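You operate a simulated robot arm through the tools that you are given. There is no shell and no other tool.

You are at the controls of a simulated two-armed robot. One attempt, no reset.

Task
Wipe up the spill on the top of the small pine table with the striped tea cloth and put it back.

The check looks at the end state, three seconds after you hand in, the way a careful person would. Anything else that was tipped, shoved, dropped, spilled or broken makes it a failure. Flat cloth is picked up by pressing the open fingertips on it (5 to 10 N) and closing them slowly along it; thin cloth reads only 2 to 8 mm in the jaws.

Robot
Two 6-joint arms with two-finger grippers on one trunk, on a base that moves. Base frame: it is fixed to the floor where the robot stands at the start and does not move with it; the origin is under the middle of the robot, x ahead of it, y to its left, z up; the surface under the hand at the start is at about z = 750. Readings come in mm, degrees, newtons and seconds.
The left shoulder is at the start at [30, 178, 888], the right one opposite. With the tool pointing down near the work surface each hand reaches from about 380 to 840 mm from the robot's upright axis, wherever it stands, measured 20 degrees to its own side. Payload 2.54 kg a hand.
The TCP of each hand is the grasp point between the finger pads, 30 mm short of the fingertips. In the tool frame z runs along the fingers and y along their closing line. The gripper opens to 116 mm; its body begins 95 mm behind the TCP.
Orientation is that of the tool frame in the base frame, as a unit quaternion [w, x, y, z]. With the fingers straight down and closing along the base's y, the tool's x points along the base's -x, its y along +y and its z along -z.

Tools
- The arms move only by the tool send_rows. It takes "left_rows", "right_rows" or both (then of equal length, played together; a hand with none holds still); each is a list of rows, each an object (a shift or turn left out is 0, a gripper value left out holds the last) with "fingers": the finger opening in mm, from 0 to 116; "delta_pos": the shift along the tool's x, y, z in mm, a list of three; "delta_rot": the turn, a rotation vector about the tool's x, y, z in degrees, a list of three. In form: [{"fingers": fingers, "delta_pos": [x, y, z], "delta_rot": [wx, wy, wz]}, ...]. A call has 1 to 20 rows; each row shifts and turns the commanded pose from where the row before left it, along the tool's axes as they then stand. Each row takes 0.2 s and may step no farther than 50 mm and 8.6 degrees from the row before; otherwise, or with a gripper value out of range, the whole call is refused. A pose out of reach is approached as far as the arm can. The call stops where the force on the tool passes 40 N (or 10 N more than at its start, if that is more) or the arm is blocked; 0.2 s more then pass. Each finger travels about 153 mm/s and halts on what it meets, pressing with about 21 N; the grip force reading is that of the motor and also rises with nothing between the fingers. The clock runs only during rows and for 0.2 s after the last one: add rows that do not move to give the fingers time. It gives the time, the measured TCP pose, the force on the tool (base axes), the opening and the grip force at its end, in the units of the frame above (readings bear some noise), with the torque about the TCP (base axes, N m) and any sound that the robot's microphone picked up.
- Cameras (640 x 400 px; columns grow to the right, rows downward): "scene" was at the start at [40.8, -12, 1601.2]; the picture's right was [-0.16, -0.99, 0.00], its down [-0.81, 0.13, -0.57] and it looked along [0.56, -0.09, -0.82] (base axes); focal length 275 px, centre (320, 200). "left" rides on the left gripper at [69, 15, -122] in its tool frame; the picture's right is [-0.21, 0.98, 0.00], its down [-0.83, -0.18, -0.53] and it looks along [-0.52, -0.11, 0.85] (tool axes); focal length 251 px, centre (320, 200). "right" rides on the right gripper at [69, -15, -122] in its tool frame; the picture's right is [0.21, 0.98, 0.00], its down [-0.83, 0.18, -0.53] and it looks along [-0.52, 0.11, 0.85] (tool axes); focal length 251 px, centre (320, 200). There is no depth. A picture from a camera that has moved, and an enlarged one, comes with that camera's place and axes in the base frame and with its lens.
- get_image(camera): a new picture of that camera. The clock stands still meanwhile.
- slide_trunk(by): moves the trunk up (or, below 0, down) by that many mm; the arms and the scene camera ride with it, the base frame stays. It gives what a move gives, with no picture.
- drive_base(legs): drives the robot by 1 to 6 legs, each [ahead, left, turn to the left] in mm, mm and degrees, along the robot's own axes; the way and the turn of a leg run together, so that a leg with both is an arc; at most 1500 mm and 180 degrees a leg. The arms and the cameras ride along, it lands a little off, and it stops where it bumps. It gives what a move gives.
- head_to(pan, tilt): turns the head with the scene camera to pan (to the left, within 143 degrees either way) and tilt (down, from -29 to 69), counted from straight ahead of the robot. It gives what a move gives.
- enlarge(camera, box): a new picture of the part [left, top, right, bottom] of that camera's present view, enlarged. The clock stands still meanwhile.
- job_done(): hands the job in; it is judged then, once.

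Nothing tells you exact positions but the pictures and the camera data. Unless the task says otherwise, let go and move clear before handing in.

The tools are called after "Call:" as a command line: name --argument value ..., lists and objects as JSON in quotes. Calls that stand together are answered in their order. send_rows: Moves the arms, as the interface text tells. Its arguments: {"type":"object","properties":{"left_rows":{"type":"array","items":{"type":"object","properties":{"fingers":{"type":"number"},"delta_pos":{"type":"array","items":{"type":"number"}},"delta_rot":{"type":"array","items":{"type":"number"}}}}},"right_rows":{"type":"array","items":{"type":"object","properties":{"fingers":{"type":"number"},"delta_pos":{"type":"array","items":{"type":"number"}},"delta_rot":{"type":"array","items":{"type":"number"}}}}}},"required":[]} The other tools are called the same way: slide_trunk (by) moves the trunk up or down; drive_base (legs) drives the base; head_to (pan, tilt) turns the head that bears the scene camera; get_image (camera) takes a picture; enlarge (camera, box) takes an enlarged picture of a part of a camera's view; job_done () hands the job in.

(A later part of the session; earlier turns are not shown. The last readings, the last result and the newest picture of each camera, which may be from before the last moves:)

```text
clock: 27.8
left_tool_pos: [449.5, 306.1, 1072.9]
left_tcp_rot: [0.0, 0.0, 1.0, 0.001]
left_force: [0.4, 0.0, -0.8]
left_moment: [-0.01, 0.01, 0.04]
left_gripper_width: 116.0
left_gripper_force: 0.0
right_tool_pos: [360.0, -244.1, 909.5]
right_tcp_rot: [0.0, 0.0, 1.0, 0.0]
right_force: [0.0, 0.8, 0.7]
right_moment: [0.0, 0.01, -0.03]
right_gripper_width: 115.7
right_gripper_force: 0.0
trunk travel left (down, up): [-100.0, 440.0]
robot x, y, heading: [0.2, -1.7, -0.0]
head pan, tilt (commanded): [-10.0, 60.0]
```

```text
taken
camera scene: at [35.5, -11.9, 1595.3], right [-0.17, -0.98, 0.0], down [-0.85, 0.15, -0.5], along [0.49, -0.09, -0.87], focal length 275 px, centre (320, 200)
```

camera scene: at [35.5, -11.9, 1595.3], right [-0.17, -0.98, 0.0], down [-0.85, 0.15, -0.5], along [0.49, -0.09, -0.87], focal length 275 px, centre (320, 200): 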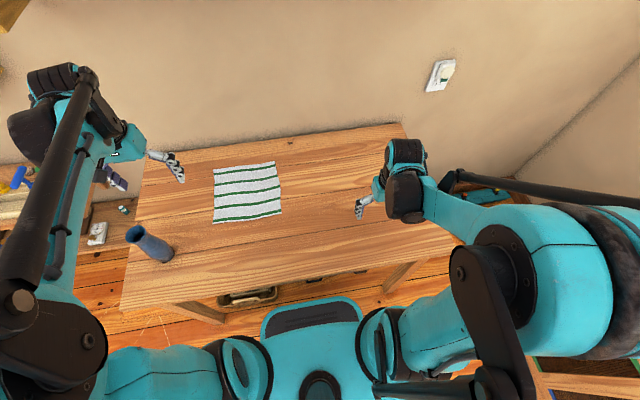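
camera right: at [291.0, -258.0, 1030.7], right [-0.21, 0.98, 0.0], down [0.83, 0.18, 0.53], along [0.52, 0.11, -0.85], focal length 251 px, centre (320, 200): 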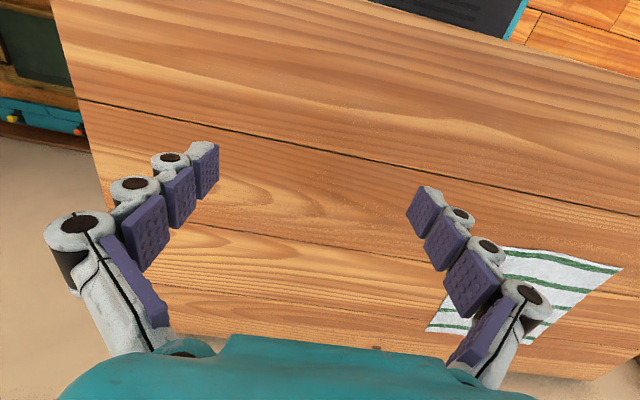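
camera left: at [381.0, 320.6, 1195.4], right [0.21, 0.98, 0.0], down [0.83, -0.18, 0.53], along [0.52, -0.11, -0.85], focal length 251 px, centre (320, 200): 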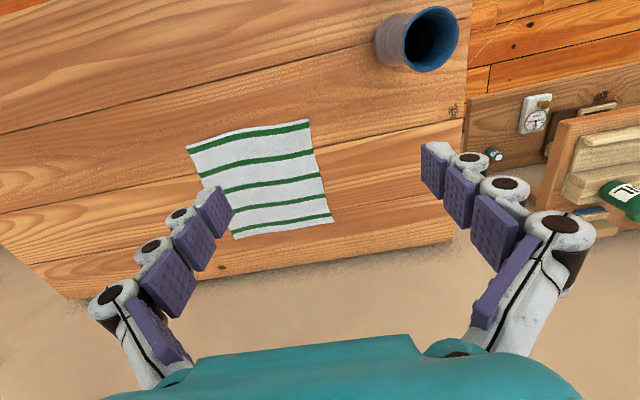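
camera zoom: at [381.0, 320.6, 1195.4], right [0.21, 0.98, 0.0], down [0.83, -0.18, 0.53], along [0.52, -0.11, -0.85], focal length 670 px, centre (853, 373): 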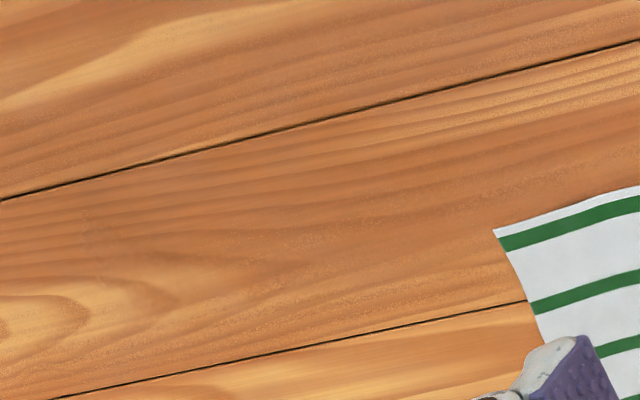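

The left view shows a subtle blob of altered grain roughly between (416, −220) and (490, −84). I'll move the right hand out and bring the left camera nearer.

Call:
send_rows --right_rows '[{"delta_pos": [-10, -35, -30]}, {"delta_pos": [-10, -35, -30]}, {"delta_pos": [-10, -35, -30]}, {"delta_pos": [-10, -35, -30]}, {}]' --left_rows '[{"delta_pos": [5, -45, 15]}, {"delta_pos": [5, -45, 15]}, {"delta_pos": [5, -45, 15]}, {"delta_pos": [5, -45, 15]}, {"delta_pos": [5, -45, 15]}]'

Call:
get_image --camera "left"

Call:
enlarge --camera "left" --box '[0, 40, 320, 240]'

Call:
get_image --camera "scene"

```text
clock: 29.0
left_tool_pos: [427.4, 77.8, 997.2]
left_tcp_rot: [0.0, 0.0, 1.0, 0.0]
left_force: [0.2, -0.1, -0.1]
left_moment: [-0.01, -0.02, 0.0]
left_gripper_width: 116.2
left_gripper_force: 0.1
right_tool_pos: [401.1, -383.1, 1027.2]
right_tcp_rot: [0.0, 0.0, 1.0, 0.0]
right_force: [0.1, 0.4, -0.2]
right_moment: [0.02, 0.01, 0.0]
right_gripper_width: 116.5
right_gripper_force: 0.0
trunk travel left (down, up): [-100.0, 440.0]
robot x, y, heading: [0.5, -1.8, -0.1]
head pan, tilt (commanded): [-10.0, 60.0]
```

```text
taken
camera left: at [357.8, 92.5, 1119.2], right [0.21, 0.98, 0.0], down [0.83, -0.18, 0.53], along [0.52, -0.11, -0.85], focal length 251 px, centre (320, 200)
```

left: 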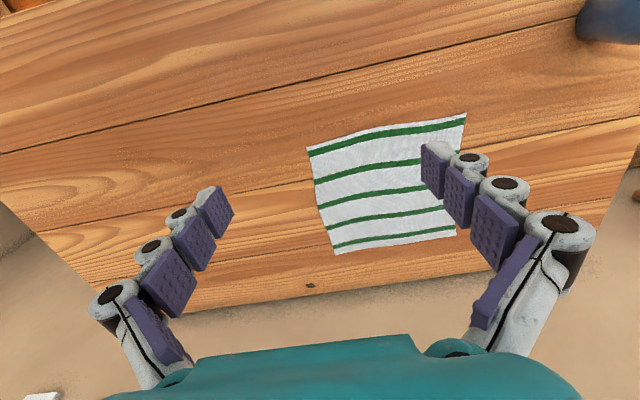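

```text
2.00 times, centred on (160, 140) of left
camera zoom: at [357.8, 92.5, 1119.2], right [0.21, 0.98, 0.0], down [0.83, -0.18, 0.53], along [0.52, -0.11, -0.85], focal length 503 px, centre (640, 320)
```

zoom: 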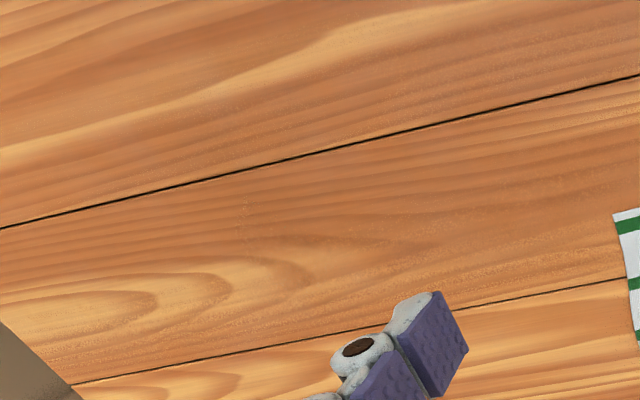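

```text
taken
camera scene: at [35.6, -12.6, 1595.3], right [-0.17, -0.98, 0.0], down [-0.85, 0.15, -0.5], along [0.49, -0.09, -0.87], focal length 275 px, centre (320, 200)
```

scene: 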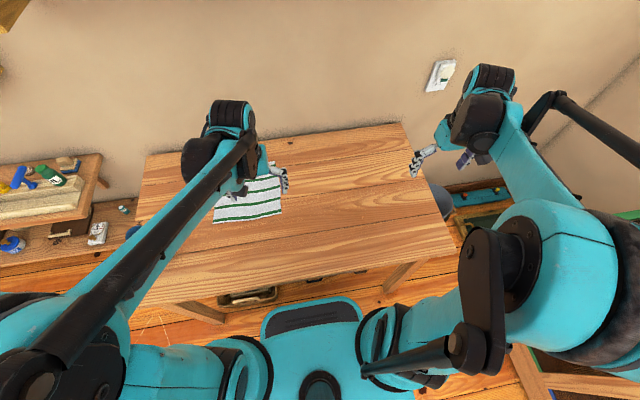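

The feature at about (421, −226) is consistent across views, so it's fixed to the table. I'll zoom in with the scene camera and the other cameras on that region.

Call:
enlarge --camera "scene" --box '[290, 180, 418, 260]'

Call:
enlarge --camera "left" --box '[60, 70, 220, 170]'

Call:
get_image --camera "right"

Call:
enlarge --camera "right" --box '[300, 20, 460, 120]'

```text
5.00 times, centred on (354, 220) of scene
camera zoom: at [35.6, -12.6, 1595.3], right [-0.17, -0.98, 0.0], down [-0.85, 0.15, -0.5], along [0.49, -0.09, -0.87], focal length 1374 px, centre (150, 100)
```

zoom: 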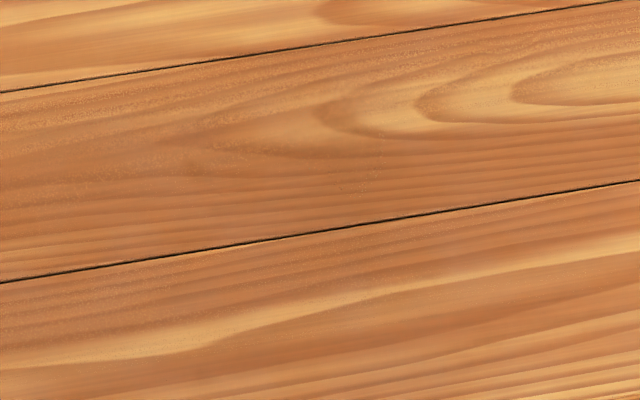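

```text
4.00 times, centred on (140, 120) of left
camera zoom: at [357.8, 92.5, 1119.2], right [0.21, 0.98, 0.0], down [0.83, -0.18, 0.53], along [0.52, -0.11, -0.85], focal length 1006 px, centre (1040, 520)
```

zoom: 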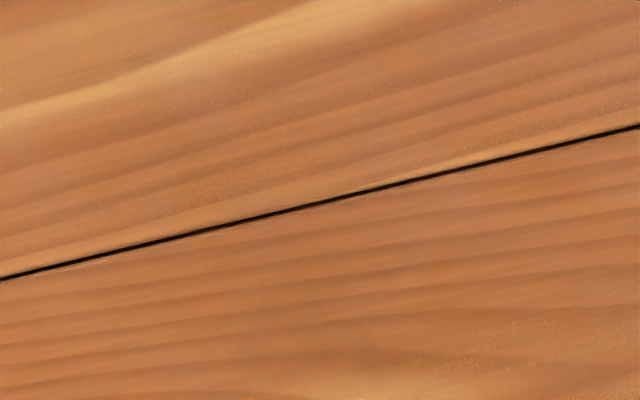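

```text
taken
camera right: at [330.5, -395.7, 1147.6], right [-0.21, 0.98, 0.0], down [0.83, 0.18, 0.53], along [0.52, 0.12, -0.85], focal length 251 px, centre (320, 200)
```

right: 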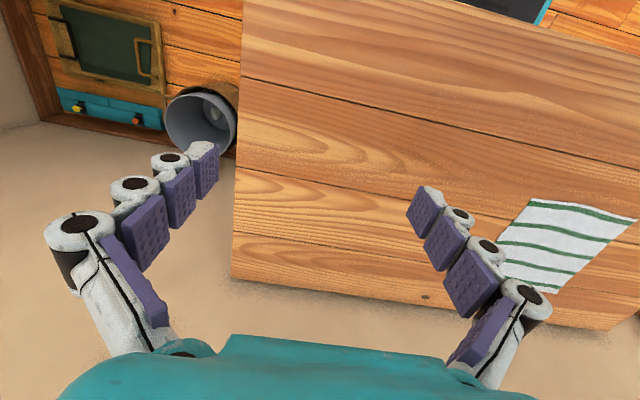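

```text
4.00 times, centred on (380, 70) of right
camera zoom: at [330.5, -395.7, 1147.6], right [-0.21, 0.98, 0.0], down [0.83, 0.18, 0.53], along [0.52, 0.12, -0.85], focal length 1006 px, centre (80, 720)
```

zoom: 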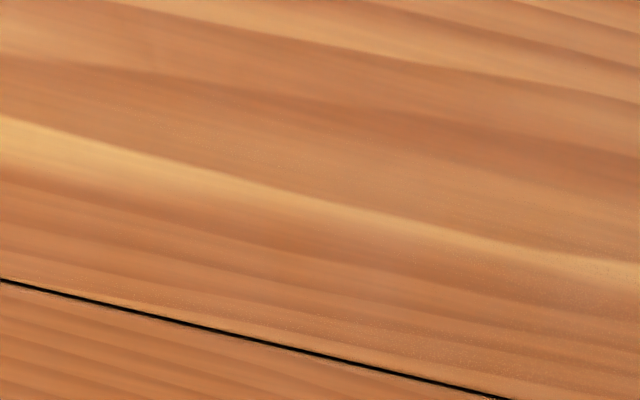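

Call:
enlarge --camera "scene" --box '[320, 190, 384, 230]'

Call:
enlarge --camera "scene" --box '[280, 185, 344, 225]'

Call:
enlarge --camera "scene" --box '[260, 150, 440, 262]'

Call:
enlarge --camera "right" --box '[240, 60, 480, 210]'

```text
10.00 times, centred on (352, 210) of scene
camera zoom: at [35.6, -12.6, 1595.3], right [-0.17, -0.98, 0.0], down [-0.85, 0.15, -0.5], along [0.49, -0.09, -0.87], focal length 2748 px, centre (0, 100)
```

zoom: 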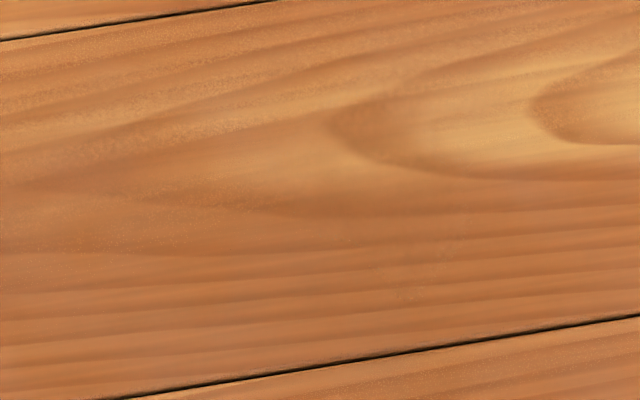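

```text
10.00 times, centred on (312, 205) of scene
camera zoom: at [35.6, -12.6, 1595.3], right [-0.17, -0.98, 0.0], down [-0.85, 0.15, -0.5], along [0.49, -0.09, -0.87], focal length 2748 px, centre (400, 150)
```

zoom: 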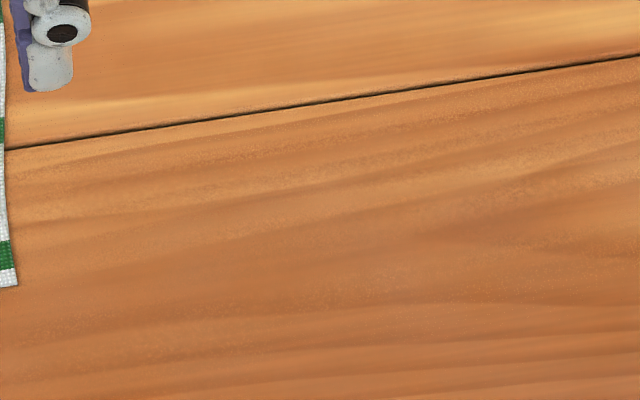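

```text
3.56 times, centred on (350, 206) of scene
camera zoom: at [35.6, -12.6, 1595.3], right [-0.17, -0.98, 0.0], down [-0.85, 0.15, -0.5], along [0.49, -0.09, -0.87], focal length 977 px, centre (213, 179)
```

zoom: 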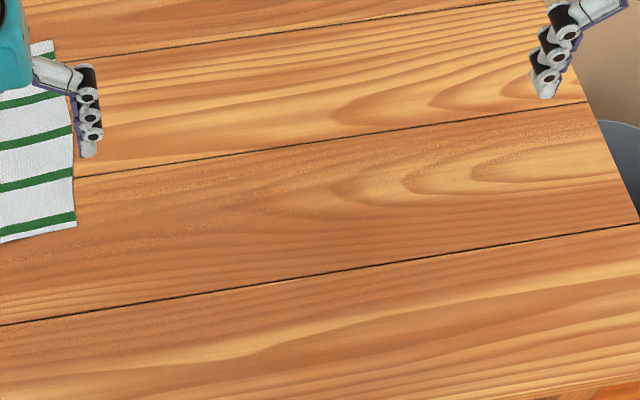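

```text
2.67 times, centred on (360, 135) of right
camera zoom: at [330.5, -395.7, 1147.6], right [-0.21, 0.98, 0.0], down [0.83, 0.18, 0.53], along [0.52, 0.12, -0.85], focal length 670 px, centre (213, 373)
```

zoom: 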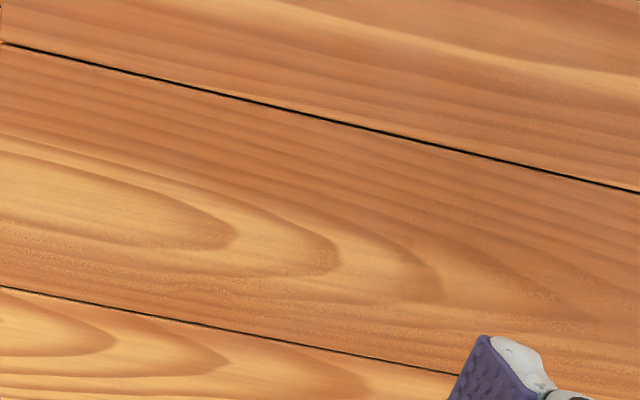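

The grain looks fuzzed by a thin film around (450, −160). I'll bring the right camera lower and closer over that area to see its outline.

Call:
send_rows --right_rows '[{"delta_pos": [2, 30, 25]}, {"delta_pos": [2, 30, 25]}, {"delta_pos": [2, 30, 25]}, {"delta_pos": [2, 30, 25]}, {"delta_pos": [2, 30, 25]}, {"delta_pos": [2, 30, 25]}, {"delta_pos": [2, 30, 25]}, {}]' --left_rows '[{"delta_pos": [0, 30, 0]}, {"delta_pos": [0, 30, 0]}, {"delta_pos": [0, 30, 0]}, {"delta_pos": [0, 30, 0]}, {"delta_pos": [0, 0, 0]}, {}, {}, {}]'

Call:
get_image --camera "right"

Call:
enlarge --camera "right" --box '[180, 60, 460, 235]'

Call:
get_image --camera "left"

```text
clock: 30.8
left_tool_pos: [424.3, 198.0, 997.6]
left_tcp_rot: [0.0, 0.0, 1.0, 0.0]
left_force: [-0.4, 0.0, -0.3]
left_moment: [0.02, -0.02, -0.02]
left_gripper_width: 116.1
left_gripper_force: 0.0
right_tool_pos: [386.9, -171.1, 853.2]
right_tcp_rot: [0.0, 0.0, 1.0, 0.0]
right_force: [-1.0, -0.4, 0.3]
right_moment: [0.01, 0.0, -0.04]
right_gripper_width: 116.1
right_gripper_force: 0.1
trunk travel left (down, up): [-100.0, 440.0]
robot x, y, heading: [0.3, -1.8, -0.0]
head pan, tilt (commanded): [-10.0, 60.0]
```

```text
taken
camera right: at [317.1, -186.2, 972.8], right [-0.21, 0.98, 0.0], down [0.83, 0.18, 0.53], along [0.52, 0.11, -0.85], focal length 251 px, centre (320, 200)
```

right: 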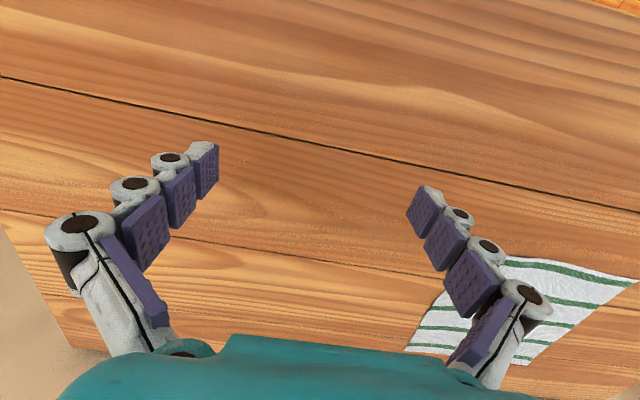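

```text
2.29 times, centred on (320, 148) of right
camera zoom: at [317.1, -186.2, 972.8], right [-0.21, 0.98, 0.0], down [0.83, 0.18, 0.53], along [0.52, 0.11, -0.85], focal length 575 px, centre (320, 320)
```

zoom: 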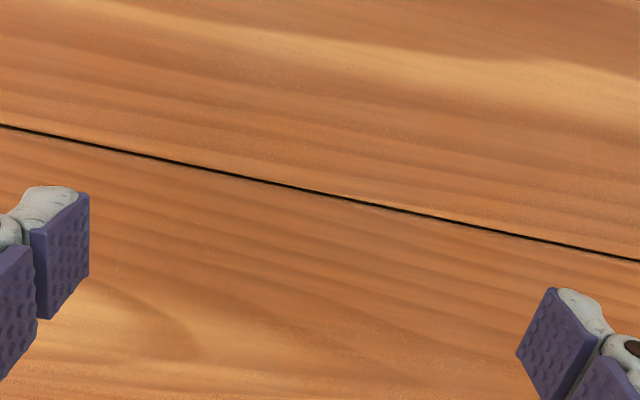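

```text
taken
camera left: at [356.0, 212.7, 1120.2], right [0.21, 0.98, 0.0], down [0.83, -0.18, 0.53], along [0.52, -0.11, -0.85], focal length 251 px, centre (320, 200)
```

left: 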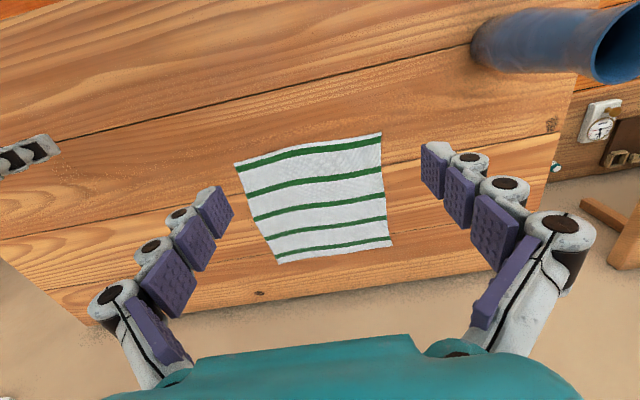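

Call:
enlarge --camera "right" --box '[200, 140, 328, 220]'

Call:
enlarge --camera "right" --box '[300, 140, 428, 220]'

Call:
enlarge --camera "right" --box '[220, 200, 440, 338]'

```text
5.00 times, centred on (264, 180) of right
camera zoom: at [317.1, -186.2, 972.8], right [-0.21, 0.98, 0.0], down [0.83, 0.18, 0.53], along [0.52, 0.11, -0.85], focal length 1257 px, centre (600, 300)
```

zoom: 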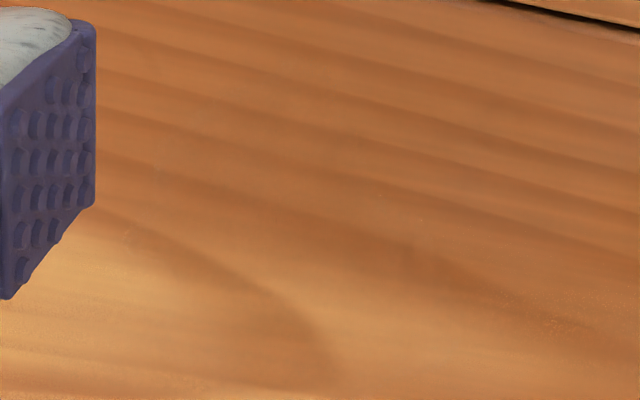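

```text
5.00 times, centred on (364, 180) of right
camera zoom: at [317.1, -186.2, 972.8], right [-0.21, 0.98, 0.0], down [0.83, 0.18, 0.53], along [0.52, 0.11, -0.85], focal length 1257 px, centre (100, 300)
```

zoom: 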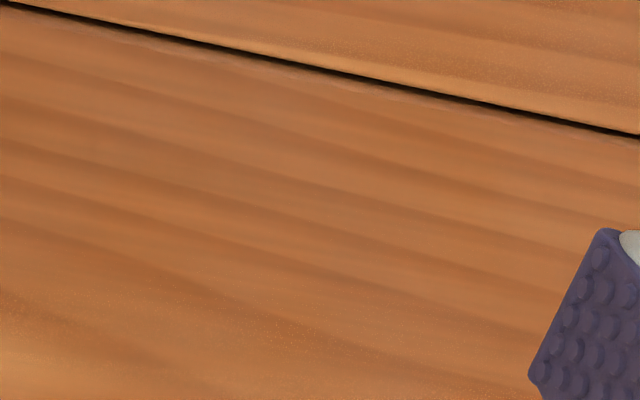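

```text
2.90 times, centred on (330, 269) of right
camera zoom: at [317.1, -186.2, 972.8], right [-0.21, 0.98, 0.0], down [0.83, 0.18, 0.53], along [0.52, 0.11, -0.85], focal length 729 px, centre (291, 0)
```

zoom: 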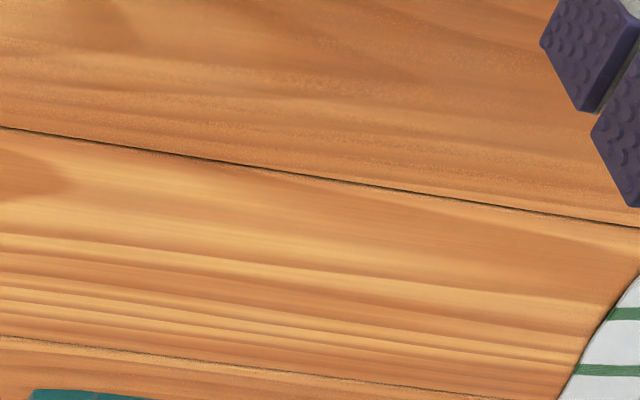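

The film is very faint. A grazing view should reveal gloss, so I'll pitch the right hand forward so its camera looks across the tabletop.

Call:
send_rows --right_rows '[{"delta_pos": [0, 0, -25]}, {"delta_pos": [-10, 0, -25], "delta_rot": [0, -8, 0]}, {"delta_rot": [0, -8, 0]}, {"delta_rot": [0, -8, 0]}, {"delta_rot": [0, -8, 0]}, {}]'

Call:
get_image --camera "right"

Call:
enlarge --camera "right" --box '[100, 20, 500, 270]'

```text
clock: 32.2
left_tool_pos: [425.6, 197.4, 998.0]
left_tcp_rot: [0.0, 0.0, 1.0, 0.0]
left_force: [-1.1, 0.1, 0.2]
left_moment: [0.0, 0.01, 0.0]
left_gripper_width: 116.1
left_gripper_force: 0.0
right_tool_pos: [396.5, -171.7, 901.4]
right_tcp_rot: [0.277, 0.0, 0.961, 0.0]
right_force: [0.5, -0.9, 0.0]
right_moment: [-0.03, 0.03, -0.01]
right_gripper_width: 116.2
right_gripper_force: 0.0
trunk travel left (down, up): [-100.0, 440.0]
robot x, y, heading: [0.5, -0.3, 0.2]
head pan, tilt (commanded): [-10.0, 60.0]
```

```text
taken
camera right: at [272.7, -186.9, 966.9], right [-0.18, 0.98, -0.11], down [0.42, 0.18, 0.89], along [0.89, 0.11, -0.44], focal length 251 px, centre (320, 200)
```

right: 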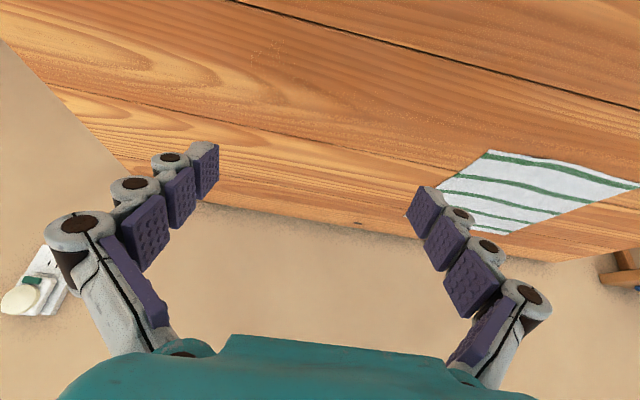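

```text
1.60 times, centred on (300, 145) of right
camera zoom: at [272.7, -186.9, 966.9], right [-0.18, 0.98, -0.11], down [0.42, 0.18, 0.89], along [0.89, 0.11, -0.44], focal length 402 px, centre (352, 288)
```

zoom: 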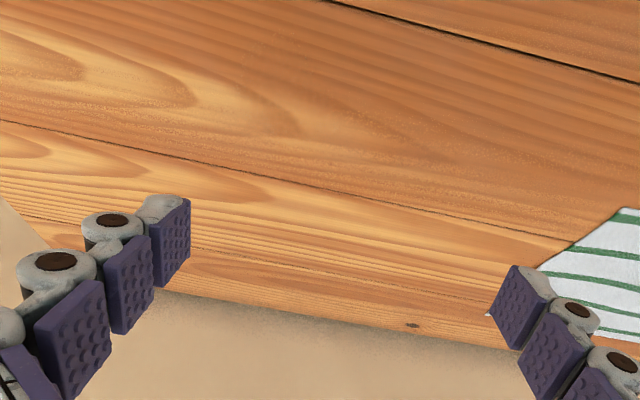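

There's a faint edge at about pixel (265, 50). I'll zoom on it.

Call:
enlarge --camera "right" --box '[200, 10, 360, 110]'

Call:
enlarge --camera "right" --box '[320, 40, 480, 140]'

Call:
enlarge --camera "left" --box '[0, 60, 240, 210]'

```text
4.00 times, centred on (280, 60) of right
camera zoom: at [272.7, -186.9, 966.9], right [-0.18, 0.98, -0.11], down [0.42, 0.18, 0.89], along [0.89, 0.11, -0.44], focal length 1006 px, centre (480, 760)
```

zoom: 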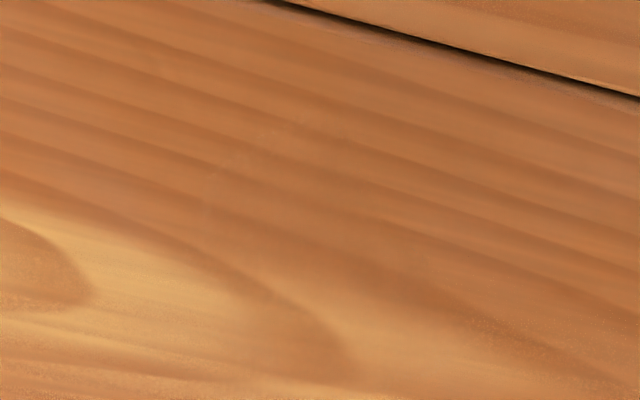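

```text
4.00 times, centred on (400, 90) of right
camera zoom: at [272.7, -186.9, 966.9], right [-0.18, 0.98, -0.11], down [0.42, 0.18, 0.89], along [0.89, 0.11, -0.44], focal length 1006 px, centre (0, 640)
```

zoom: 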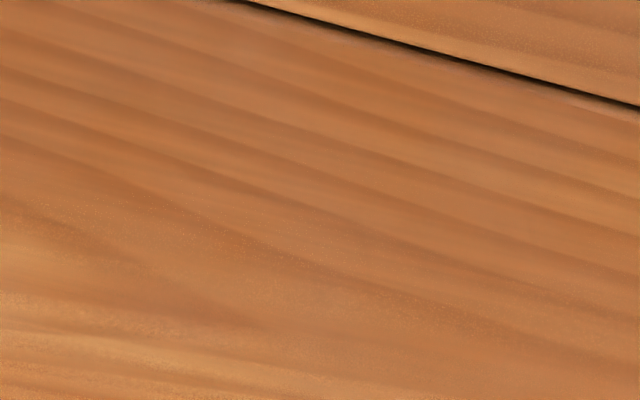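

```text
2.67 times, centred on (120, 135) of left
camera zoom: at [356.3, 213.0, 1120.1], right [0.21, 0.98, 0.0], down [0.83, -0.18, 0.53], along [0.52, -0.11, -0.85], focal length 670 px, centre (853, 373)
```

zoom: 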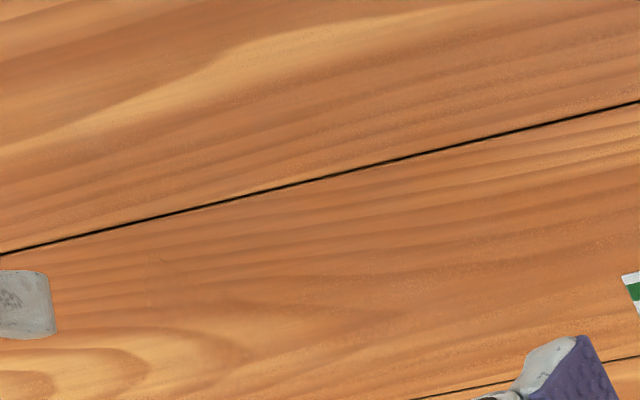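

A faint patch appears centred near (445, −225), about 60–100 mm across. I'll straighten the right hand and centre its camera on it.

Call:
send_rows --right_rows '[{"delta_rot": [0, 8, 0]}, {"delta_rot": [0, 8, 0]}, {"delta_rot": [0, 8, 0]}, {"delta_rot": [0, 8, 0]}, {"delta_pos": [-1, -22, 20]}, {"delta_pos": [-1, -21, 20]}, {"delta_pos": [-2, -20, 20]}, {}]'

Call:
get_image --camera "right"

Call:
enlarge --camera "right" --box '[220, 100, 420, 225]'

Call:
enlarge --camera "right" --box '[240, 200, 400, 300]'

```text
clock: 34.0
left_tool_pos: [425.3, 199.0, 999.4]
left_tcp_rot: [-0.001, 0.0, 1.0, 0.0]
left_force: [0.0, 0.1, 0.6]
left_moment: [-0.02, -0.02, -0.02]
left_gripper_width: 116.0
left_gripper_force: 0.1
right_tool_pos: [399.4, -236.2, 841.0]
right_tcp_rot: [0.0, 0.0, 1.0, 0.0]
right_force: [-0.4, 0.7, -0.7]
right_moment: [0.03, -0.02, -0.02]
right_gripper_width: 116.1
right_gripper_force: 0.1
trunk travel left (down, up): [-100.0, 440.0]
robot x, y, heading: [2.4, -0.3, 0.1]
head pan, tilt (commanded): [-10.0, 60.0]
```

```text
taken
camera right: at [331.6, -250.4, 961.9], right [-0.21, 0.98, 0.0], down [0.83, 0.18, 0.53], along [0.52, 0.11, -0.85], focal length 251 px, centre (320, 200)
```

right: 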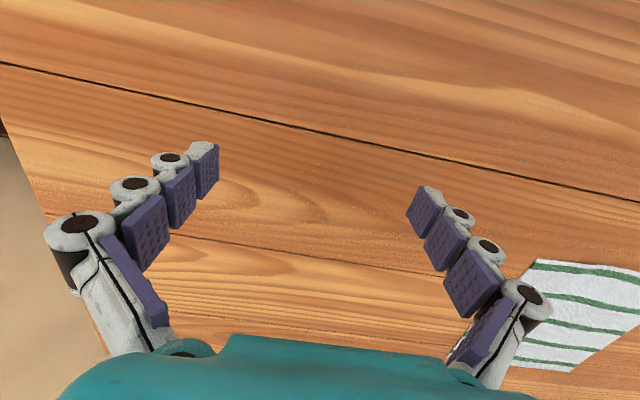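

```text
3.20 times, centred on (320, 162) of right
camera zoom: at [331.6, -250.4, 961.9], right [-0.21, 0.98, 0.0], down [0.83, 0.18, 0.53], along [0.52, 0.11, -0.85], focal length 805 px, centre (320, 320)
```

zoom: 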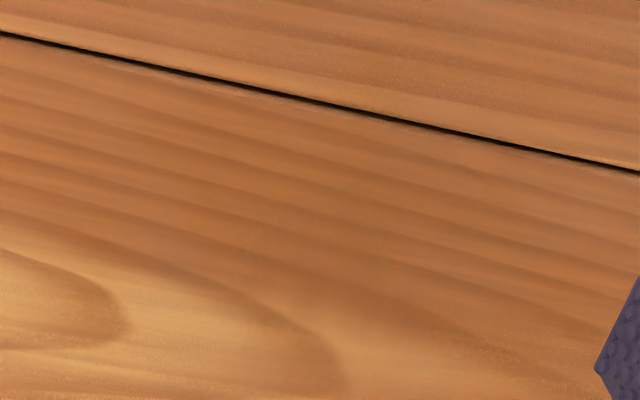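

```text
4.00 times, centred on (320, 250) of right
camera zoom: at [331.6, -250.4, 961.9], right [-0.21, 0.98, 0.0], down [0.83, 0.18, 0.53], along [0.52, 0.11, -0.85], focal length 1006 px, centre (320, 0)
```

zoom: 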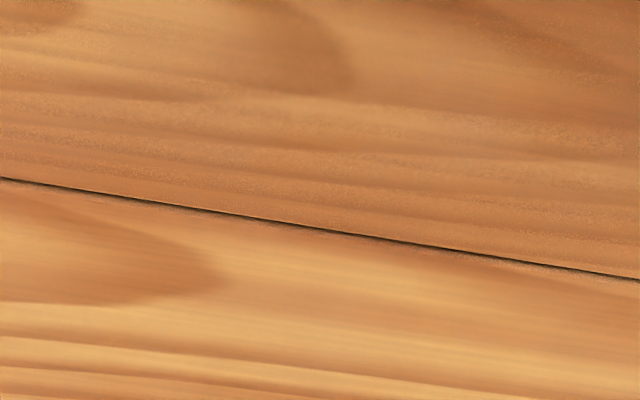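

The patch tip at about (416, −222) is consistent over many views; I take the clear spill as spanning roughly x 410–500, y −260…−150, and the cloth as x 488–716, y 47–279. Plan: pinch the cloth near its right edge with the right hand, drag it flat over the spill, rub, then drag it back with the left hand from the opposite edge. First I move both hands into position.

Call:
send_rows --left_rows '[{"delta_pos": [0, 35, -20]}, {"delta_pos": [0, 35, -20]}, {"delta_pos": [0, 35, -20]}, {"delta_pos": [0, 20, -15]}, {}, {}, {}, {}, {}, {}, {}]' --right_rows '[{"delta_pos": [0, 0, -10]}, {"delta_pos": [-10, 10, -10]}, {"delta_pos": [-20, 35, 0]}, {"delta_pos": [-20, 35, 0]}, {"delta_pos": [-20, 35, 0]}, {"delta_pos": [-20, 35, 0]}, {"delta_pos": [-20, 35, 0]}, {"delta_pos": [-20, 35, 0]}, {"delta_pos": [-20, 35, 0]}, {"delta_pos": [-16, 35, 0]}, {"delta_pos": [0, 30, 0]}]'

Call:
get_image --camera "right"

Call:
get_image --camera "scene"

Call:
enlarge --camera "scene" --box '[310, 180, 422, 250]'

```text
clock: 36.4
left_tool_pos: [428.4, 324.8, 1075.0]
left_tcp_rot: [0.001, 0.0, 1.0, 0.0]
left_force: [0.3, 0.3, -0.1]
left_moment: [0.0, 0.02, 0.01]
left_gripper_width: 116.1
left_gripper_force: 0.1
right_tool_pos: [567.9, 83.7, 861.4]
right_tcp_rot: [0.0, 0.0, 1.0, 0.0]
right_force: [0.1, -0.6, -0.4]
right_moment: [-0.05, -0.02, -0.01]
right_gripper_width: 116.0
right_gripper_force: 0.0
trunk travel left (down, up): [-100.0, 440.0]
robot x, y, heading: [-1.1, 3.7, 0.1]
head pan, tilt (commanded): [-10.0, 60.0]
```

```text
taken
camera right: at [497.5, 69.1, 982.7], right [-0.21, 0.98, 0.0], down [0.83, 0.18, 0.53], along [0.52, 0.11, -0.85], focal length 251 px, centre (320, 200)
```

right: 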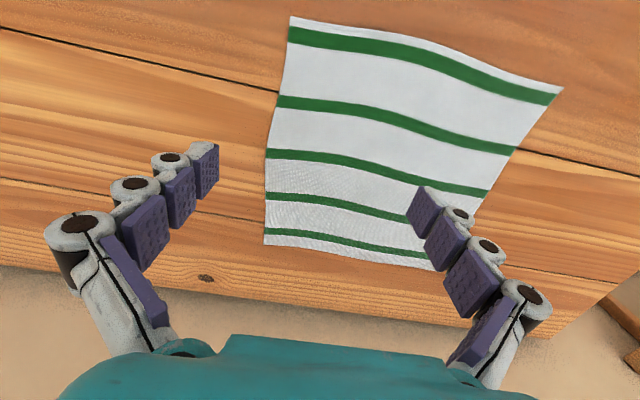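

```text
taken
camera scene: at [35.4, -11.1, 1595.3], right [-0.17, -0.98, 0.0], down [-0.85, 0.15, -0.5], along [0.49, -0.09, -0.87], focal length 275 px, centre (320, 200)
```

scene: 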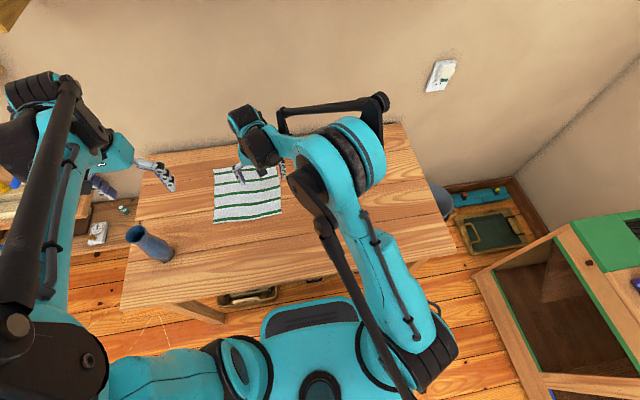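

```text
5.71 times, centred on (366, 215) of scene
camera zoom: at [35.4, -11.1, 1595.3], right [-0.17, -0.98, 0.0], down [-0.85, 0.15, -0.5], along [0.49, -0.09, -0.87], focal length 1570 px, centre (57, 114)
```

zoom: 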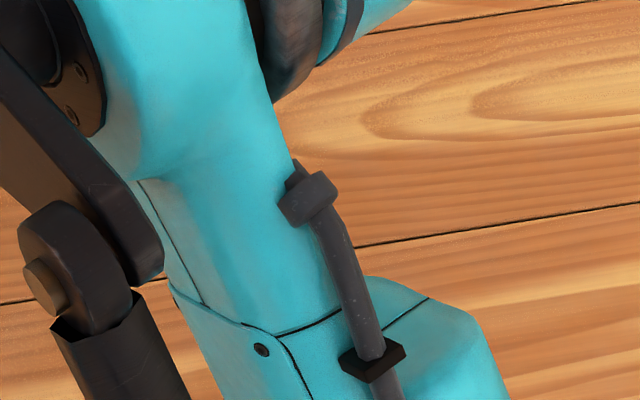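

The right hand is above the cloth's right part at (568, 84). Now I'll narrow the fingers to about 55 mm and lower close to the cloth.

Call:
send_rows --right_rows '[{"fingers": 55, "delta_pos": [0, 3, 20]}, {"delta_pos": [0, 0, 20]}, {"delta_pos": [0, 0, 15]}, {"delta_pos": [0, 0, 10]}, {"delta_pos": [0, 0, 4]}, {}]'

Call:
get_image --camera "right"

```text
clock: 37.8
left_tool_pos: [429.1, 324.8, 1075.8]
left_tcp_rot: [0.0, 0.0, 1.0, 0.0]
left_force: [0.7, 0.0, -0.5]
left_moment: [0.01, 0.01, 0.03]
left_gripper_width: 116.0
left_gripper_force: 0.0
right_tool_pos: [566.4, 86.7, 792.4]
right_tcp_rot: [0.0, 0.0, 1.0, 0.0]
right_force: [-0.3, 0.7, 0.9]
right_moment: [-0.02, -0.04, 0.0]
right_gripper_width: 55.1
right_gripper_force: 0.1
trunk travel left (down, up): [-100.0, 440.0]
robot x, y, heading: [-1.0, 1.8, -0.0]
head pan, tilt (commanded): [-10.0, 60.0]
```

```text
taken
camera right: at [497.3, 72.3, 913.4], right [-0.21, 0.98, 0.0], down [0.83, 0.18, 0.53], along [0.52, 0.11, -0.85], focal length 251 px, centre (320, 200)
```

right: 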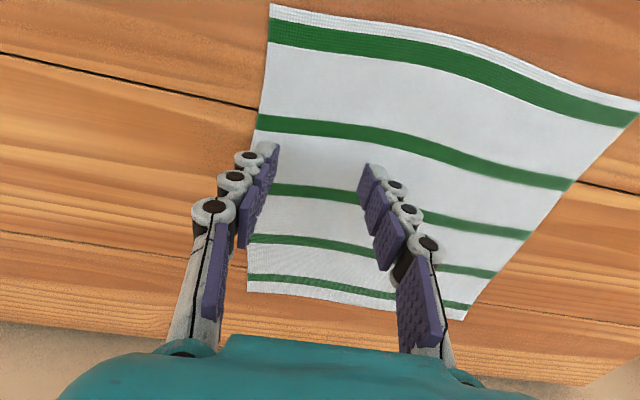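

The outer fingertip is just at the cloth's right edge, so I'll shift 8 mm inward and then press down in small steps watching the force.

Call:
send_rows --right_rows '[{"fingers": 50, "delta_pos": [0, 8, 0]}, {"delta_pos": [0, 0, 4]}, {"delta_pos": [0, 0, 3]}, {}]'

Call:
send_rows --right_rows '[{"delta_pos": [0, 0, 2]}, {}]'

Call:
send_rows --right_rows '[{"delta_pos": [0, 0, 1.5]}, {}]'

```text
clock: 38.8
left_tool_pos: [427.6, 325.3, 1074.9]
left_tcp_rot: [-0.001, 0.0, 1.0, 0.0]
left_force: [0.5, 0.5, 0.5]
left_moment: [-0.01, -0.01, 0.0]
left_gripper_width: 115.9
left_gripper_force: 0.1
right_tool_pos: [566.4, 94.8, 785.6]
right_tcp_rot: [-0.001, -0.001, 1.0, 0.0]
right_force: [-0.4, -0.3, 0.6]
right_moment: [-0.01, 0.0, 0.0]
right_gripper_width: 50.2
right_gripper_force: 0.1
trunk travel left (down, up): [-100.0, 440.0]
robot x, y, heading: [-1.2, 1.2, -0.3]
head pan, tilt (commanded): [-10.0, 60.0]
```

```text
clock: 39.4
left_tool_pos: [428.3, 325.6, 1075.3]
left_tcp_rot: [0.0, 0.0, 1.0, 0.001]
left_force: [0.0, 0.1, -0.2]
left_moment: [-0.02, 0.04, 0.0]
left_gripper_width: 115.8
left_gripper_force: 0.1
right_tool_pos: [565.1, 94.7, 784.2]
right_tcp_rot: [0.0, 0.0, 1.0, 0.0]
right_force: [0.0, 0.8, -0.4]
right_moment: [0.01, 0.0, 0.02]
right_gripper_width: 49.8
right_gripper_force: 0.0
trunk travel left (down, up): [-100.0, 440.0]
robot x, y, heading: [-1.6, -1.0, 0.1]
head pan, tilt (commanded): [-10.0, 60.0]
```

```text
clock: 40.0
left_tool_pos: [428.1, 324.8, 1074.7]
left_tcp_rot: [0.0, 0.001, 1.0, 0.0]
left_force: [0.2, 0.2, 0.1]
left_moment: [-0.03, -0.02, -0.03]
left_gripper_width: 116.0
left_gripper_force: 0.1
right_tool_pos: [565.8, 95.8, 782.0]
right_tcp_rot: [0.0, 0.0, 1.0, -0.001]
right_force: [-0.5, -0.5, 0.4]
right_moment: [-0.01, 0.0, 0.0]
right_gripper_width: 50.1
right_gripper_force: 0.1
trunk travel left (down, up): [-100.0, 440.0]
robot x, y, heading: [3.7, -1.5, -0.3]
head pan, tilt (commanded): [-10.0, 60.0]
```

Not yet in contact at z ≈ 782. I'll keep stepping down by small amounts.

Call:
send_rows --right_rows '[{"delta_pos": [0, 0, 1.5]}, {}]'

Call:
send_rows --right_rows '[{"delta_pos": [0, 0, 1]}, {}]'

Call:
send_rows --right_rows '[{"delta_pos": [0, 0, 1]}, {}]'

```text
clock: 40.6
left_tool_pos: [428.4, 323.7, 1074.7]
left_tcp_rot: [0.0, -0.001, 1.0, 0.0]
left_force: [0.1, -0.7, -0.2]
left_moment: [-0.02, 0.01, 0.03]
left_gripper_width: 116.0
left_gripper_force: 0.1
right_tool_pos: [566.9, 95.5, 779.7]
right_tcp_rot: [0.001, 0.0, 1.0, 0.0]
right_force: [0.2, 0.2, 0.1]
right_moment: [-0.01, 0.01, -0.02]
right_gripper_width: 50.1
right_gripper_force: 0.0
trunk travel left (down, up): [-100.0, 440.0]
robot x, y, heading: [-1.6, -2.5, 0.1]
head pan, tilt (commanded): [-10.0, 60.0]
```

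```text
clock: 41.2
left_tool_pos: [427.8, 325.2, 1074.7]
left_tcp_rot: [-0.001, 0.001, 1.0, 0.0]
left_force: [-0.2, 0.7, -0.7]
left_moment: [-0.02, 0.02, -0.03]
left_gripper_width: 116.2
left_gripper_force: 0.0
right_tool_pos: [566.3, 95.1, 781.5]
right_tcp_rot: [0.0, 0.0, 1.0, 0.0]
right_force: [0.6, 1.7, 3.4]
right_moment: [0.02, 0.01, -0.02]
right_gripper_width: 50.0
right_gripper_force: 0.4
trunk travel left (down, up): [-100.0, 440.0]
robot x, y, heading: [1.4, 1.3, -0.2]
head pan, tilt (commanded): [-10.0, 60.0]
```

```text
clock: 41.8
left_tool_pos: [426.8, 325.3, 1075.9]
left_tcp_rot: [0.001, 0.0, 1.0, 0.0]
left_force: [1.3, 0.4, 0.8]
left_moment: [-0.01, 0.0, -0.01]
left_gripper_width: 116.0
left_gripper_force: 0.0
right_tool_pos: [564.8, 94.1, 780.4]
right_tcp_rot: [0.001, 0.0, 1.0, -0.001]
right_force: [3.0, 1.0, 11.5]
right_moment: [0.03, -0.06, -0.01]
right_gripper_width: 51.0
right_gripper_force: 0.9
trunk travel left (down, up): [-100.0, 440.0]
robot x, y, heading: [-2.8, -0.3, 0.3]
head pan, tilt (commanded): [-10.0, 60.0]
```

Contact: 11.5 N now. I'll ease off half a millimetre and close slowly along the cloth.

Call:
send_rows --right_rows '[{"delta_pos": [0, 0, -0.4]}, {"fingers": 46}, {"fingers": 42}, {"fingers": 38}, {}]'

Call:
get_image --camera "right"

```text
clock: 43.0
left_tool_pos: [427.4, 324.2, 1075.4]
left_tcp_rot: [0.0, 0.0, 1.0, 0.0]
left_force: [-0.3, -0.1, 0.1]
left_moment: [0.01, 0.0, -0.01]
left_gripper_width: 116.5
left_gripper_force: 0.1
right_tool_pos: [565.3, 95.5, 781.6]
right_tcp_rot: [0.001, 0.0, 1.0, 0.0]
right_force: [0.4, 0.8, 15.7]
right_moment: [0.0, -0.01, -0.02]
right_gripper_width: 38.9
right_gripper_force: 0.4
trunk travel left (down, up): [-100.0, 440.0]
robot x, y, heading: [1.0, -0.7, 0.2]
head pan, tilt (commanded): [-10.0, 60.0]
```

```text
taken
camera right: at [495.7, 80.8, 901.6], right [-0.21, 0.98, 0.0], down [0.83, 0.18, 0.53], along [0.52, 0.11, -0.85], focal length 251 px, centre (320, 200)
```

right: 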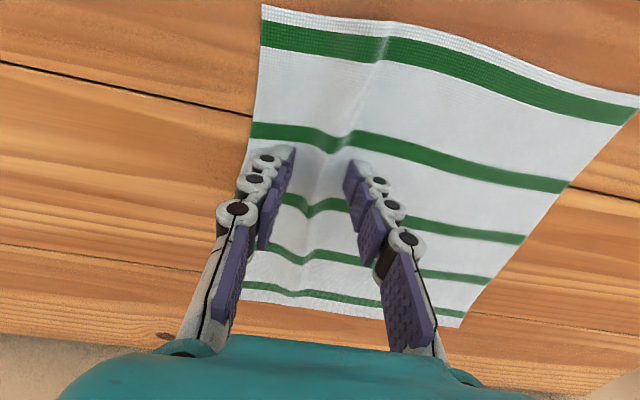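

A fold is rising nicely between the fingers. Force has crept up to 16 N, so I'll ease up slightly while continuing to close.

Call:
send_rows --right_rows '[{"delta_pos": [0, 0, -1.0]}, {"fingers": 34, "delta_pos": [0, 0, -0.2]}, {"fingers": 30, "delta_pos": [0, 0, -0.2]}, {"fingers": 26, "delta_pos": [0, 0, -0.2]}, {}]'

Call:
get_image --camera "right"

```text
clock: 44.2
left_tool_pos: [428.1, 325.1, 1075.1]
left_tcp_rot: [0.0, -0.001, 1.0, 0.0]
left_force: [0.0, 0.1, -0.2]
left_moment: [0.01, 0.01, -0.03]
left_gripper_width: 116.0
left_gripper_force: 0.0
right_tool_pos: [565.8, 94.9, 781.5]
right_tcp_rot: [0.0, 0.0, 1.0, 0.0]
right_force: [0.8, 0.0, 9.3]
right_moment: [0.0, -0.02, 0.01]
right_gripper_width: 25.7
right_gripper_force: 0.0
trunk travel left (down, up): [-100.0, 440.0]
robot x, y, heading: [1.3, 0.0, -0.0]
head pan, tilt (commanded): [-10.0, 60.0]
```

```text
taken
camera right: at [496.4, 81.2, 901.7], right [-0.21, 0.98, 0.0], down [0.83, 0.18, 0.53], along [0.52, 0.11, -0.85], focal length 251 px, centre (320, 200)
```

right: 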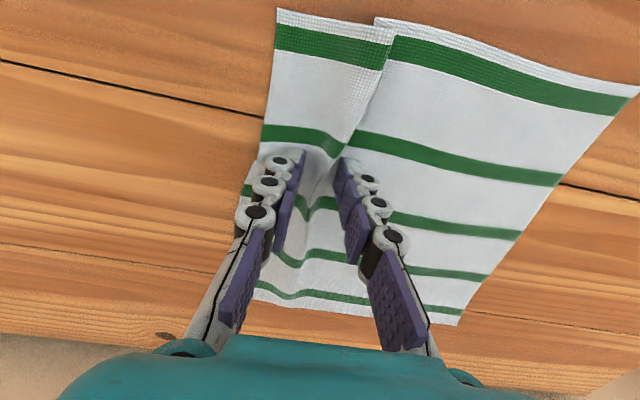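

Good, about 9 N and the ridge is between the pads. I'll close the rest of the way slowly.

Call:
send_rows --right_rows '[{"fingers": 22, "delta_pos": [0, 0, -0.2]}, {"fingers": 18, "delta_pos": [0, 0, -0.2]}, {"fingers": 14, "delta_pos": [0, 0, -0.2]}, {"fingers": 10, "delta_pos": [0, 0, -0.2]}, {"fingers": 6}, {"fingers": 2}, {"fingers": 0}, {}, {}]'

Call:
get_image --camera "right"

Call:
get_image --camera "scene"

```text
clock: 46.2
left_tool_pos: [427.1, 324.3, 1075.1]
left_tcp_rot: [0.0, 0.0, 1.0, 0.0]
left_force: [0.5, -0.3, -0.3]
left_moment: [0.01, 0.01, 0.05]
left_gripper_width: 116.1
left_gripper_force: 0.1
right_tool_pos: [566.3, 94.7, 782.5]
right_tcp_rot: [0.0, 0.001, 1.0, 0.0]
right_force: [-0.2, 0.3, -1.7]
right_moment: [0.01, 0.02, -0.03]
right_gripper_width: 4.3
right_gripper_force: 23.8
trunk travel left (down, up): [-100.0, 440.0]
robot x, y, heading: [-0.5, 1.3, -0.2]
head pan, tilt (commanded): [-10.0, 60.0]
```

```text
taken
camera right: at [496.5, 81.0, 903.2], right [-0.21, 0.98, 0.0], down [0.83, 0.18, 0.53], along [0.52, 0.11, -0.85], focal length 251 px, centre (320, 200)
```

right: 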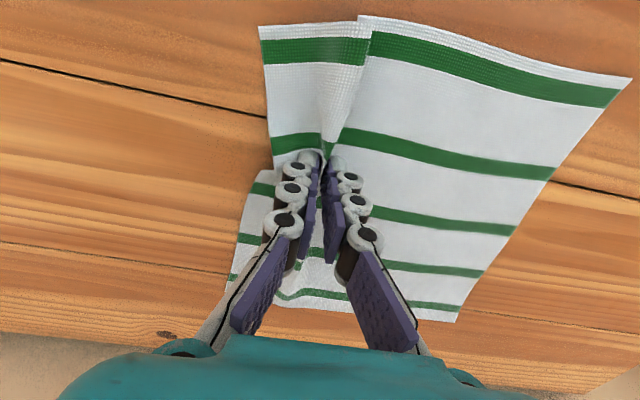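

```text
taken
camera scene: at [35.4, -11.7, 1595.3], right [-0.17, -0.98, 0.0], down [-0.85, 0.15, -0.5], along [0.49, -0.09, -0.87], focal length 275 px, centre (320, 200)
```

scene: 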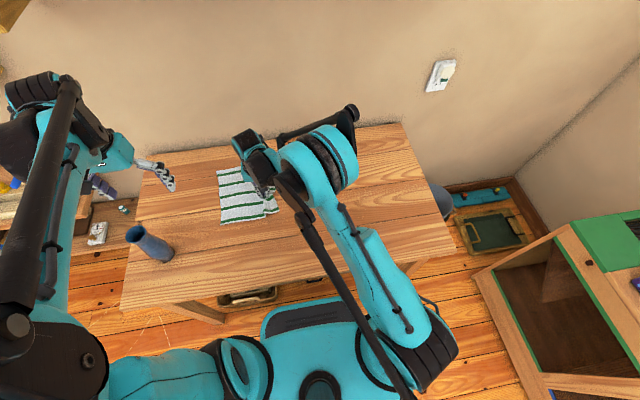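

The cloth is held (4.3 mm, 24 N). Now I'll drag it along the table toward the spill, trailing flat behind the hand.

Call:
send_rows --right_rows '[{"delta_pos": [0, 0, -2]}, {"delta_pos": [2, -6, 0]}, {"delta_pos": [4, -10, 0]}, {"delta_pos": [5.5, -14, 0]}, {"delta_pos": [5.5, -14, 0]}, {"delta_pos": [5.5, -14, 0]}, {"delta_pos": [5.5, -14, 0]}, {"delta_pos": [5.5, -14, 0]}, {"delta_pos": [5.5, -14, 0]}, {}]'

Call:
get_image --camera "right"

Call:
get_image --camera "scene"

Call:
get_image --camera "left"

```text
clock: 48.4
left_tool_pos: [427.3, 325.7, 1076.0]
left_tcp_rot: [0.0, 0.0, 1.0, -0.001]
left_force: [-0.4, -0.6, -0.2]
left_moment: [0.01, -0.01, 0.0]
left_gripper_width: 116.2
left_gripper_force: 0.0
right_tool_pos: [526.8, -5.5, 783.0]
right_tcp_rot: [0.0, -0.001, 1.0, 0.0]
right_force: [-0.5, 0.6, -1.8]
right_moment: [-0.01, 0.02, -0.04]
right_gripper_width: 4.2
right_gripper_force: 21.3
trunk travel left (down, up): [-100.0, 440.0]
robot x, y, heading: [-3.1, -1.2, 0.1]
head pan, tilt (commanded): [-10.0, 60.0]
```

```text
taken
camera right: at [457.6, -20.6, 904.3], right [-0.21, 0.98, 0.0], down [0.83, 0.18, 0.53], along [0.52, 0.11, -0.85], focal length 251 px, centre (320, 200)
```

right: 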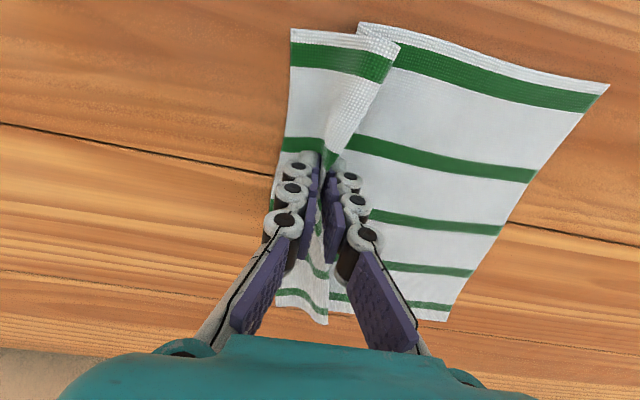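

```text
taken
camera scene: at [35.5, -11.5, 1595.3], right [-0.17, -0.98, 0.0], down [-0.85, 0.15, -0.5], along [0.49, -0.09, -0.87], focal length 275 px, centre (320, 200)
```

scene: 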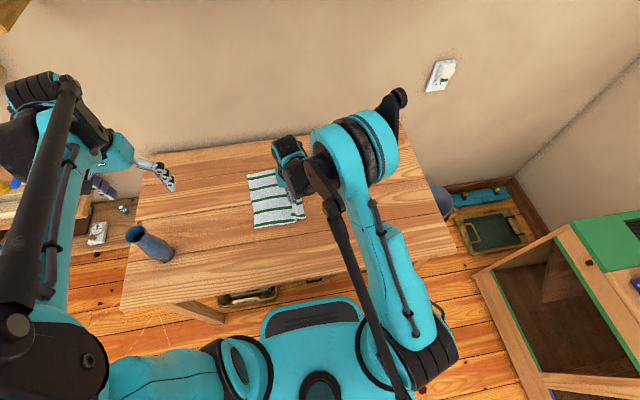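

```text
taken
camera left: at [358.9, 339.9, 1197.4], right [0.21, 0.98, 0.0], down [0.83, -0.18, 0.53], along [0.52, -0.11, -0.85], focal length 251 px, centre (320, 200)
```

left: 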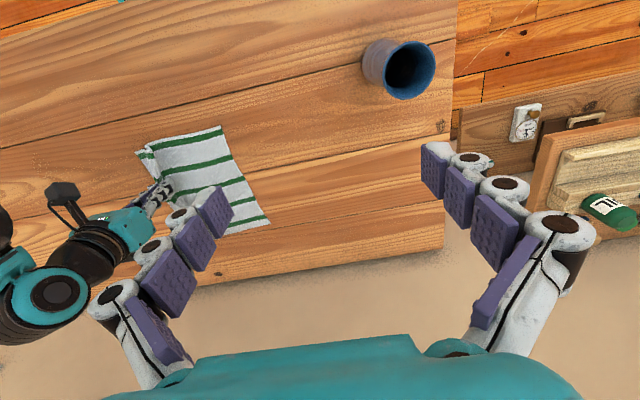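

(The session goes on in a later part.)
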